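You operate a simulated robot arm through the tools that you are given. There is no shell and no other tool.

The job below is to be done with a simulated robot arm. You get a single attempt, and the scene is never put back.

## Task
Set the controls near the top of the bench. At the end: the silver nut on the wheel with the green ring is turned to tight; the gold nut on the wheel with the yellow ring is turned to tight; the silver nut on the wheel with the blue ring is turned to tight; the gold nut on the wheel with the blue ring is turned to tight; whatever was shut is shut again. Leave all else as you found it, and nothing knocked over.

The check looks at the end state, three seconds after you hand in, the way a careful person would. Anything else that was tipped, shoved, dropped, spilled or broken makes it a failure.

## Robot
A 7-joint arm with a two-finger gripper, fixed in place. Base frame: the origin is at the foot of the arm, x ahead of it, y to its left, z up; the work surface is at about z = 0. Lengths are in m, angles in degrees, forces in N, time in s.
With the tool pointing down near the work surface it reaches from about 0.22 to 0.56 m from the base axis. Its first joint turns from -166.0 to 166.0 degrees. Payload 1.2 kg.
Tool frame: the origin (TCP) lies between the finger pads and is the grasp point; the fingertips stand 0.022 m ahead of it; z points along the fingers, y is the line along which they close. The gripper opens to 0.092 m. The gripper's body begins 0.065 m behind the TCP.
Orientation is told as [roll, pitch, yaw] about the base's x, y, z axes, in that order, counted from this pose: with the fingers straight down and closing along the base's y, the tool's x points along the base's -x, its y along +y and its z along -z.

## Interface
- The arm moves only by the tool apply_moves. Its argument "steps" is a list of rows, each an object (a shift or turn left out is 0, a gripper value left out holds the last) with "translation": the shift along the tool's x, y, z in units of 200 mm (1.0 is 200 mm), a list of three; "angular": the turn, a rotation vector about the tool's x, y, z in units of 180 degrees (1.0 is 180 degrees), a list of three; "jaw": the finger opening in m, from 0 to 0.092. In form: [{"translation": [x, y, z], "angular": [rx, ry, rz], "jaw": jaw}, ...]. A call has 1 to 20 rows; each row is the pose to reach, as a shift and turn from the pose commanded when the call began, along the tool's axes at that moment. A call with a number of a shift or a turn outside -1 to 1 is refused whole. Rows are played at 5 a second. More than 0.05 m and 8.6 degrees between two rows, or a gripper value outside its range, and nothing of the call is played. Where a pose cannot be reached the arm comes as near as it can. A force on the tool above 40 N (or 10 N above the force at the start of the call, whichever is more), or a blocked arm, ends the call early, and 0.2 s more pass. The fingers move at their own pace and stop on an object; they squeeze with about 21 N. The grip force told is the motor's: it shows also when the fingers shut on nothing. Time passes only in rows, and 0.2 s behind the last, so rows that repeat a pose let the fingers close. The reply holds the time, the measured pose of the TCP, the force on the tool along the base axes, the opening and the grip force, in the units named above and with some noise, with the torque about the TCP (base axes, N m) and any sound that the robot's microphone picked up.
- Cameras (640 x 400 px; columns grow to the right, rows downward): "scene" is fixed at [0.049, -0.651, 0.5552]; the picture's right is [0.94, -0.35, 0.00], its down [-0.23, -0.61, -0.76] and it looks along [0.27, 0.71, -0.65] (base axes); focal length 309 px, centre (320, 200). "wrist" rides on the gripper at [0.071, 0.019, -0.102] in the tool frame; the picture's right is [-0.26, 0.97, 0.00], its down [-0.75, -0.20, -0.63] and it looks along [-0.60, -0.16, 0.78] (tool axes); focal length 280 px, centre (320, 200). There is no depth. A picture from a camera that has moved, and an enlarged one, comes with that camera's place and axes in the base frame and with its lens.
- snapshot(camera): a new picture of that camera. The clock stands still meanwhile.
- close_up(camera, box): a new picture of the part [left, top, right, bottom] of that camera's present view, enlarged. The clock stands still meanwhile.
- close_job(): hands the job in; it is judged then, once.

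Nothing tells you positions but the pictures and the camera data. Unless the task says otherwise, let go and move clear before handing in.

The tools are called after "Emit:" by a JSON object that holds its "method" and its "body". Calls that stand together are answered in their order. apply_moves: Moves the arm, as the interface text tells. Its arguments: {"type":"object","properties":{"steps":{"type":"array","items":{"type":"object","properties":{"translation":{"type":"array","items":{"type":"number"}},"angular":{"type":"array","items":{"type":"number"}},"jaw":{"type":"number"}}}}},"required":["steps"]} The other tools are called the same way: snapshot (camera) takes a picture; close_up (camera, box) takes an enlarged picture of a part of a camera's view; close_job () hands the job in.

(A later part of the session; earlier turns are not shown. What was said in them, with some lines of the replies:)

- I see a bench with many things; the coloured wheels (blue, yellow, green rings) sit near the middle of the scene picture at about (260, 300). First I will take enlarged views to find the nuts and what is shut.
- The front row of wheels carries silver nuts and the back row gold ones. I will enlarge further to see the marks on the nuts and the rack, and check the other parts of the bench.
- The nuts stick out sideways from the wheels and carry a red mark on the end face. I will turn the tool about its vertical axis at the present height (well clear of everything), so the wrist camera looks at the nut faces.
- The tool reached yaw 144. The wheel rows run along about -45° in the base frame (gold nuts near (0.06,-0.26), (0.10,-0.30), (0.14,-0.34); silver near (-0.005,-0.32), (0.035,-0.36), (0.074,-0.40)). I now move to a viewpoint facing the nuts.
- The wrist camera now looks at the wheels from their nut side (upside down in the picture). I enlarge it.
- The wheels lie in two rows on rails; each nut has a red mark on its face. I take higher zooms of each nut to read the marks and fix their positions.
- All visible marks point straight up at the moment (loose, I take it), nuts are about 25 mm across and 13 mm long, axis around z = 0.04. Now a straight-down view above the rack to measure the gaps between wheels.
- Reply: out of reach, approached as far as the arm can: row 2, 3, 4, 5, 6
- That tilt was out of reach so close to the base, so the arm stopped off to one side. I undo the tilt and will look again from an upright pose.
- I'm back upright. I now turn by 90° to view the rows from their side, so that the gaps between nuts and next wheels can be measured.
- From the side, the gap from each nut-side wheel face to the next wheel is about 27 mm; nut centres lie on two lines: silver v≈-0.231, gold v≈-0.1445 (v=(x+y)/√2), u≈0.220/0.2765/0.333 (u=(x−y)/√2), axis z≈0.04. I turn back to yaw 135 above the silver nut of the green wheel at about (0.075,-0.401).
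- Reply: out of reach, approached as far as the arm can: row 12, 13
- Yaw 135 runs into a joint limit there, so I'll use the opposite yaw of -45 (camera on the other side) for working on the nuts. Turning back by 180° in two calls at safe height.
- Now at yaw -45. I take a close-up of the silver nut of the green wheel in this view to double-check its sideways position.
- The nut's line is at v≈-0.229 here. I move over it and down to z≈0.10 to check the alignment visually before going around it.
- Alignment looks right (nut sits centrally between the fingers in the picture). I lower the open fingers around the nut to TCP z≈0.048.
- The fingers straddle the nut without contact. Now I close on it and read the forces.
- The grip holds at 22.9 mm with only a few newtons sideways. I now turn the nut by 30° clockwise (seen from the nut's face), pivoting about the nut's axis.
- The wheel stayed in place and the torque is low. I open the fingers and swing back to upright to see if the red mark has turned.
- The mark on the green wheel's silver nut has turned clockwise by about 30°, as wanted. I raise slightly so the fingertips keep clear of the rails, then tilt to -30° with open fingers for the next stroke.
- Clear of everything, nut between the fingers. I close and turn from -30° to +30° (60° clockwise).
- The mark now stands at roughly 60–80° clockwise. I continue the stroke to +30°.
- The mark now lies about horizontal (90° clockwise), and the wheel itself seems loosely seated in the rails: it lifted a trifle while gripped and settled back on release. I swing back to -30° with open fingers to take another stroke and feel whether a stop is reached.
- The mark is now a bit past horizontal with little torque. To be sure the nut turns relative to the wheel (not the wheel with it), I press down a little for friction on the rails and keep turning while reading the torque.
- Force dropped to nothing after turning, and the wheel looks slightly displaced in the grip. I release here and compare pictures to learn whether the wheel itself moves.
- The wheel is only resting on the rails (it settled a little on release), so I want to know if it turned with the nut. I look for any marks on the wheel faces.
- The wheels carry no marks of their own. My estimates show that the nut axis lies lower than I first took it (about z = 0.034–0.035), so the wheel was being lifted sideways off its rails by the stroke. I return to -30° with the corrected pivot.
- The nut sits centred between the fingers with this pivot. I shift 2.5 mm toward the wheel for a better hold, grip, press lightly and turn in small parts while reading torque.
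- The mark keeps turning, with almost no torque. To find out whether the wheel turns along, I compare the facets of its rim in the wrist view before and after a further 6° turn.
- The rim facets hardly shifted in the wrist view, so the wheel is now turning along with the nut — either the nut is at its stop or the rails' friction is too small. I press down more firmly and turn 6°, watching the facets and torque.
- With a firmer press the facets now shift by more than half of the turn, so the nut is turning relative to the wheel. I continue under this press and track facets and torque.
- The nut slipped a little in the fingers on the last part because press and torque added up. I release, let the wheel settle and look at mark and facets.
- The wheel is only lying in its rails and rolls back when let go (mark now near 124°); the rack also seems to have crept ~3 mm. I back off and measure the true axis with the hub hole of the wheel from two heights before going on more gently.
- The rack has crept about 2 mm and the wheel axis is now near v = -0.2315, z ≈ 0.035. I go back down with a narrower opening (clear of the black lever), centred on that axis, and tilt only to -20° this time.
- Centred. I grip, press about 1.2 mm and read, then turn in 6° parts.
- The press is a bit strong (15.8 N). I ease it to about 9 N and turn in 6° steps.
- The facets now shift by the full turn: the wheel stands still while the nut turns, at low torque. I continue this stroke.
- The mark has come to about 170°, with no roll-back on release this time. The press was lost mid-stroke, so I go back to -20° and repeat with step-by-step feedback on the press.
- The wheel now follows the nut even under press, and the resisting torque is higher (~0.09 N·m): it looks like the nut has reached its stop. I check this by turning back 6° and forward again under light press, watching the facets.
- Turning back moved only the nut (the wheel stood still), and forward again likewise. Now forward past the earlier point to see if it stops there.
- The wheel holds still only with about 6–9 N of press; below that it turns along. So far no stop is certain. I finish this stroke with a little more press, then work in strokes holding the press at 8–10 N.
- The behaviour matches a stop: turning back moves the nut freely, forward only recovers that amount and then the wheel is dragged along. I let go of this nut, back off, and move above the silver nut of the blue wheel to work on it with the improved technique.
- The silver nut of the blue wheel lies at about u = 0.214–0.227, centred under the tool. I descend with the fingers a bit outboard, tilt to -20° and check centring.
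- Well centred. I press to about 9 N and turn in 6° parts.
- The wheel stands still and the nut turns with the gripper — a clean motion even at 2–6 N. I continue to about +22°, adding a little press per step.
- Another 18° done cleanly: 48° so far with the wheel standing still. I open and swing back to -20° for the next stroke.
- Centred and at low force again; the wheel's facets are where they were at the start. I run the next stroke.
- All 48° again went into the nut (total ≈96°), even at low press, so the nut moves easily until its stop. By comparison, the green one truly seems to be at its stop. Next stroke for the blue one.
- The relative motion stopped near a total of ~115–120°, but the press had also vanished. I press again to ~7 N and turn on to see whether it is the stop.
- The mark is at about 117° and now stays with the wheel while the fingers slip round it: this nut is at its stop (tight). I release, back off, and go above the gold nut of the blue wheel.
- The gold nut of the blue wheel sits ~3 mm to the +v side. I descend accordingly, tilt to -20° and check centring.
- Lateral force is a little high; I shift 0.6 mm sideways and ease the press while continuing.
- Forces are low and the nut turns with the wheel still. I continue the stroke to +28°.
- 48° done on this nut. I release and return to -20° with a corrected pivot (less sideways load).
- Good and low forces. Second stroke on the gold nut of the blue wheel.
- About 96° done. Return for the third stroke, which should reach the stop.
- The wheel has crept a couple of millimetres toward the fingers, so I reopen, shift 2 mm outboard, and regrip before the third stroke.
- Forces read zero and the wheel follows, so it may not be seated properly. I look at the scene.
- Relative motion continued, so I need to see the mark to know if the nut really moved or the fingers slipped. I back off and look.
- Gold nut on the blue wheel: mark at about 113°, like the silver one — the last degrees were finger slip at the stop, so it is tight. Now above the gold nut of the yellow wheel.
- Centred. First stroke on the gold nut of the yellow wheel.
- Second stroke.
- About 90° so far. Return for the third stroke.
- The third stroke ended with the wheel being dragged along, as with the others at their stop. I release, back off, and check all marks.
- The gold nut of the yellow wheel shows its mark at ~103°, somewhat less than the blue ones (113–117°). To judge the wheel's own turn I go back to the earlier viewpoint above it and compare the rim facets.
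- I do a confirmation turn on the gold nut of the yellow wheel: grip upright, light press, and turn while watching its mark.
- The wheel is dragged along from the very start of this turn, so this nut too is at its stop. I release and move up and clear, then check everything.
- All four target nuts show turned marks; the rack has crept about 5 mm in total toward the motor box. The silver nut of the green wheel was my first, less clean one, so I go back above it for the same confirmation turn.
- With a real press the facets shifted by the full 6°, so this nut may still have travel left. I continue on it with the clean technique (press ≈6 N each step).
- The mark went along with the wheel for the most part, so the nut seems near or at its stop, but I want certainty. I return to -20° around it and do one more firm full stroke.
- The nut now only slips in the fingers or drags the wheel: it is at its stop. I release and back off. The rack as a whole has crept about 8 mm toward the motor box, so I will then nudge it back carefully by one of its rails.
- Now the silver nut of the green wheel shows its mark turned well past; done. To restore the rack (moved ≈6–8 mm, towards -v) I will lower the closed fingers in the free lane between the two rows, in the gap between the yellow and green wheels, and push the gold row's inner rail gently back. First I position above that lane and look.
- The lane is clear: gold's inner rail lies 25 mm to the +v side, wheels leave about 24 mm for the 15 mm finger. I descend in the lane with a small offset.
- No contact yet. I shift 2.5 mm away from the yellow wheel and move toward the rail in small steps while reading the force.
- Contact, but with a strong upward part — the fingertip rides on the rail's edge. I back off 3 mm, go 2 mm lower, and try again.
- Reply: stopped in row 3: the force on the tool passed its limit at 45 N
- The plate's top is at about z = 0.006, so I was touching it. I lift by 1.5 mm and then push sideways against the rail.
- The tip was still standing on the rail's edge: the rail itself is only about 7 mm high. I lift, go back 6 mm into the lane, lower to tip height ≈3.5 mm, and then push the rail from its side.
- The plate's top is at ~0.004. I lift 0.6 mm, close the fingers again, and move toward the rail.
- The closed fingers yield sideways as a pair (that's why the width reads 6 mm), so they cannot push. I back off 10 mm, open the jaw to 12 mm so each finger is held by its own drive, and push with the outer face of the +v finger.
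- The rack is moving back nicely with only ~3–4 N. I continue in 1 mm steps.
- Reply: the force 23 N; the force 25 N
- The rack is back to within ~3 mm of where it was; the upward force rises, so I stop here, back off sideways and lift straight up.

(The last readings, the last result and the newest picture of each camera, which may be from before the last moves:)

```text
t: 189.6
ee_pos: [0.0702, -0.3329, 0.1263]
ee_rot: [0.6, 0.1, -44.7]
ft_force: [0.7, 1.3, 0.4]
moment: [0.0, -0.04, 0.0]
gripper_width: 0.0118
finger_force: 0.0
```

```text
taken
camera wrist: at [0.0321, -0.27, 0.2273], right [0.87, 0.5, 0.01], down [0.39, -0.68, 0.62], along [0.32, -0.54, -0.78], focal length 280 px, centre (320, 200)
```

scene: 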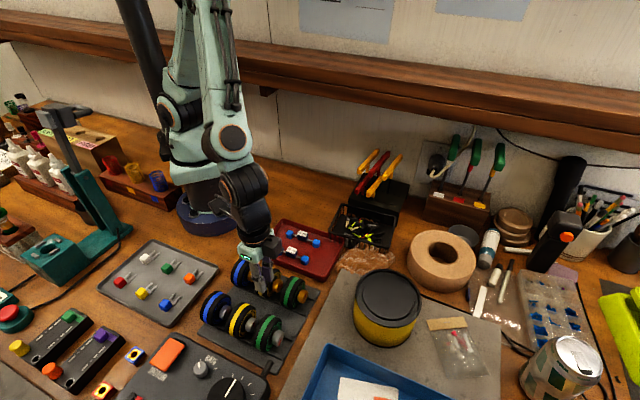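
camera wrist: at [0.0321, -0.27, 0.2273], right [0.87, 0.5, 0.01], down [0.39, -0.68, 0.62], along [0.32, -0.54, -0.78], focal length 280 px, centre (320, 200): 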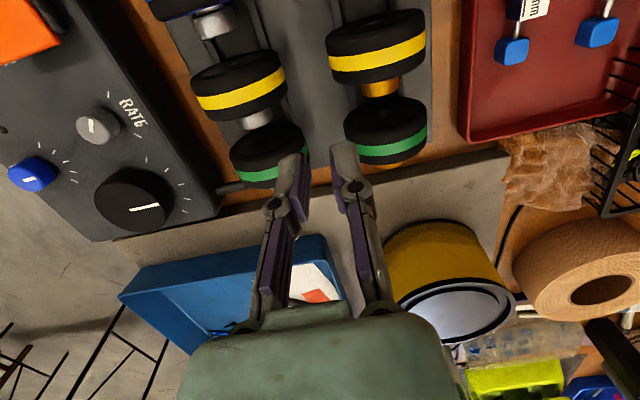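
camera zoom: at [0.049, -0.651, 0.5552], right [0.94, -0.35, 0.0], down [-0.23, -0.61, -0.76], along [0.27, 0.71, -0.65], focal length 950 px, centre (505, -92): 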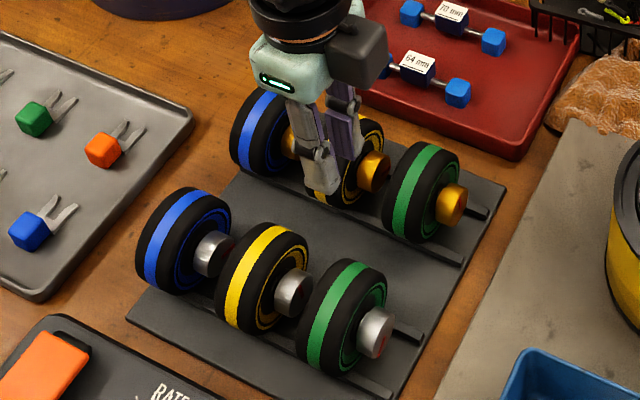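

The rack is practically back in place. I raise the arm clear and make a last check of all marks and surroundings.

Emit:
{"method": "apply_moves", "body": {"steps": [{"translation": [0, 0, -0.2]}, {"translation": [0, 0.1, -0.4]}, {"translation": [-0.1, 0.25, -0.55]}, {"translation": [-0.2, 0.4, -0.6]}, {"translation": [-0.3, 0.55, -0.6]}, {"translation": [-0.3, 0.55, -0.6]}]}}

Emit:
{"method": "close_up", "body": {"camera": "scene", "box": [195, 280, 295, 350]}}

Emit:
{"method": "close_up", "body": {"camera": "scene", "box": [225, 245, 325, 315]}}

Emit:
{"method": "snapshot", "body": {"camera": "scene"}}

```text
t: 191.0
ee_pos: [0.1909, -0.2983, 0.2479]
ee_rot: [0.5, 0.1, -44.8]
ft_force: [0.6, -0.3, 0.0]
moment: [0.0, -0.01, 0.01]
gripper_width: 0.0118
finger_force: 0.1
```

```text
5.71 times, centred on (245, 315) of scene
camera zoom: at [0.049, -0.651, 0.5552], right [0.94, -0.35, 0.0], down [-0.23, -0.61, -0.76], along [0.27, 0.71, -0.65], focal length 1764 px, centre (749, -457)
```

zoom: 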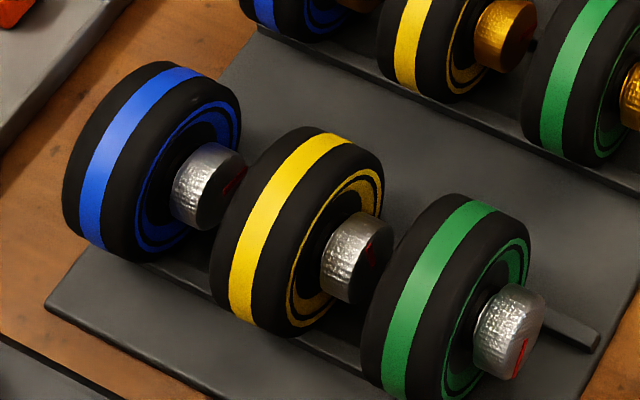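

```text
5.71 times, centred on (275, 280) of scene
camera zoom: at [0.049, -0.651, 0.5552], right [0.94, -0.35, 0.0], down [-0.23, -0.61, -0.76], along [0.27, 0.71, -0.65], focal length 1764 px, centre (577, -257)
```

zoom: 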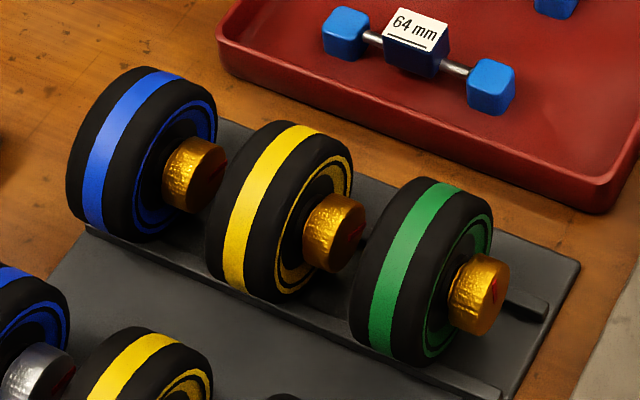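

```text
taken
```

scene: 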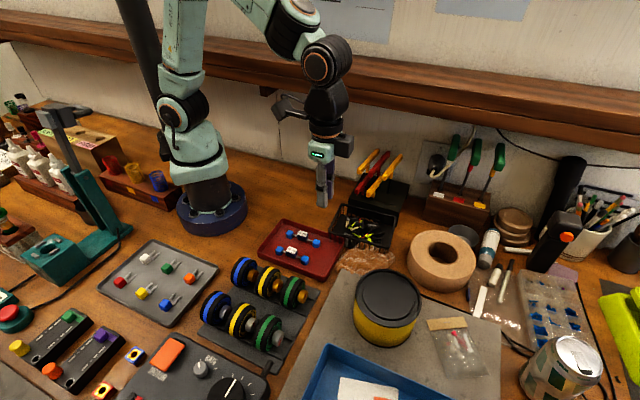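

Emit:
{"method": "close_up", "body": {"camera": "scene", "box": [246, 262, 270, 286]}}

Emit:
{"method": "close_up", "body": {"camera": "scene", "box": [270, 272, 294, 296]}}

Emit:
{"method": "close_up", "body": {"camera": "scene", "box": [222, 300, 246, 324]}}

Emit:
{"method": "close_up", "body": {"camera": "scene", "box": [272, 322, 296, 346]}}

Emit:
{"method": "close_up", "body": {"camera": "scene", "box": [246, 312, 270, 336]}}

Emit:
{"method": "close_up", "body": {"camera": "scene", "box": [292, 282, 316, 306]}}

```text
16.00 times, centred on (258, 274) of scene
camera zoom: at [0.049, -0.651, 0.5552], right [0.94, -0.35, 0.0], down [-0.23, -0.61, -0.76], along [0.27, 0.71, -0.65], focal length 4941 px, centre (1312, -984)
```

zoom: 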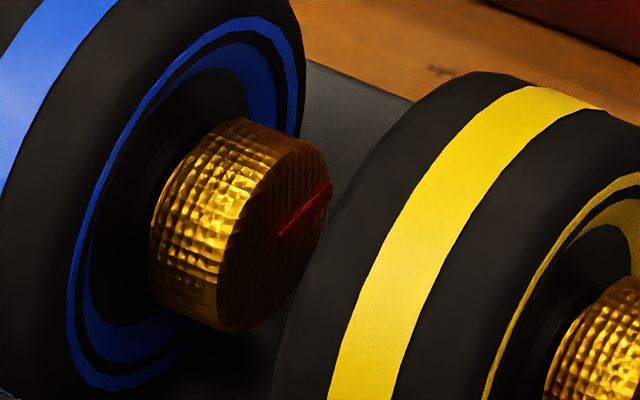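

```text
16.00 times, centred on (282, 284) of scene
camera zoom: at [0.049, -0.651, 0.5552], right [0.94, -0.35, 0.0], down [-0.23, -0.61, -0.76], along [0.27, 0.71, -0.65], focal length 4941 px, centre (928, -1144)
```

zoom: 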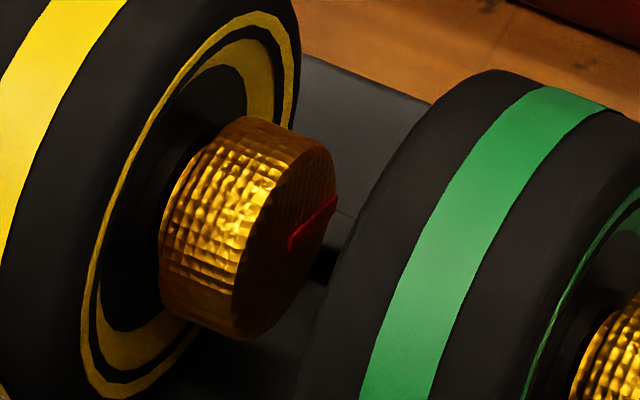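

```text
16.00 times, centred on (234, 312) of scene
camera zoom: at [0.049, -0.651, 0.5552], right [0.94, -0.35, 0.0], down [-0.23, -0.61, -0.76], along [0.27, 0.71, -0.65], focal length 4941 px, centre (1696, -1592)
```

zoom: 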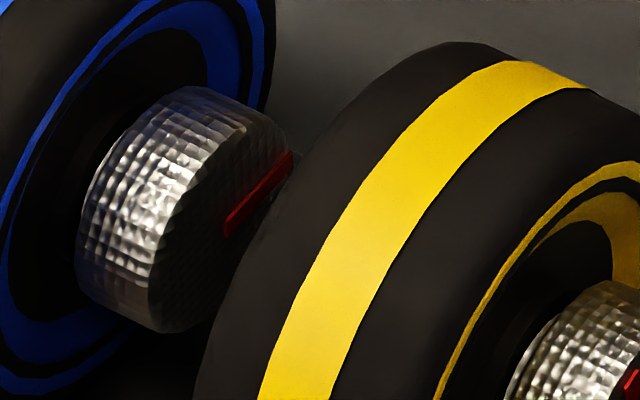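

```text
16.00 times, centred on (284, 334) of scene
camera zoom: at [0.049, -0.651, 0.5552], right [0.94, -0.35, 0.0], down [-0.23, -0.61, -0.76], along [0.27, 0.71, -0.65], focal length 4941 px, centre (896, -1944)
```

zoom: 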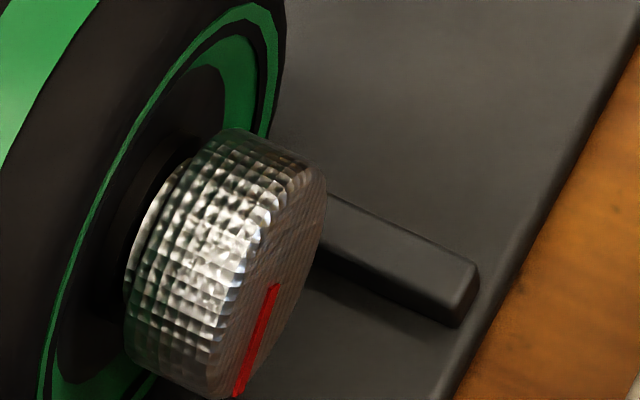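

```text
16.00 times, centred on (258, 324) of scene
camera zoom: at [0.049, -0.651, 0.5552], right [0.94, -0.35, 0.0], down [-0.23, -0.61, -0.76], along [0.27, 0.71, -0.65], focal length 4941 px, centre (1312, -1784)
```

zoom: 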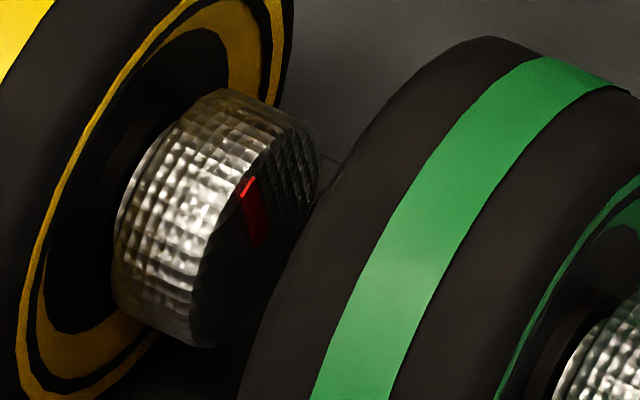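

```text
16.00 times, centred on (304, 294) of scene
camera zoom: at [0.049, -0.651, 0.5552], right [0.94, -0.35, 0.0], down [-0.23, -0.61, -0.76], along [0.27, 0.71, -0.65], focal length 4941 px, centre (576, -1304)
```

zoom: 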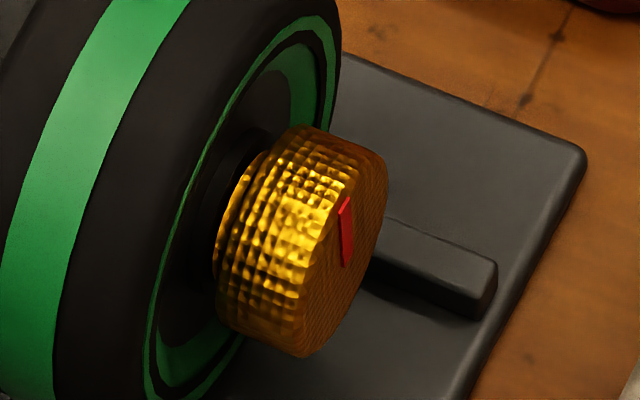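

I see the four target nuts turned clockwise to their stops: silver blue and gold blue marks at about 114°, gold yellow at about 108°. The silver green mark is further round because its wheel rolled along, so its stop is inferred from how it behaved when turned rather than read from the mark. The silver yellow and gold green nuts are untouched, all wheels sit on their rails, the rack is within about 3 mm of where it was, and the arm is clear, so I hand in.

Emit:
{"method": "close_job", "body": {}}

```text
The job is handed in.
```

I turned all four nuts clockwise to what I take to be tight and handed the job in. I don't have the check's verdict.

| Nut | Where it stopped | How sure I am |
|---|---|---|
| Silver, blue wheel | about 114° from the start | Clear: its mark stayed put while the fingers slipped round it |
| Gold, blue wheel | about 114° | Clear: same sign |
| Gold, yellow wheel | about 108° | Fairly clear: a later test turn dragged the wheel along from the start |
| Silver, green wheel | its mark reads about 256°, because the wheel rolled along with it | Least sure: the mark can't show the stop, so I went by how it turned |

- **What "tight" means here:** nothing on the bench marks it, so I took clockwise to the stop as tight.
- **Rack and wheels:** both were loose. The rack crept up to about 9 mm toward the motor box, and I pushed it back to within about 3 mm of where it was. The green wheel with the silver nut sits about 2–3 mm closer to the yellow wheel than before, and the wheels I worked on have turned somewhat.
- **One hard contact:** while I was pushing the rack back, a fingertip pressed down on it and the arm stopped at 45 N. I saw no damage.
- **Everything else:** I left the silver nut on the yellow wheel and the gold nut on the green wheel alone. I found nothing shut that needed opening, nothing was knocked over, and the arm was clear at hand-in.
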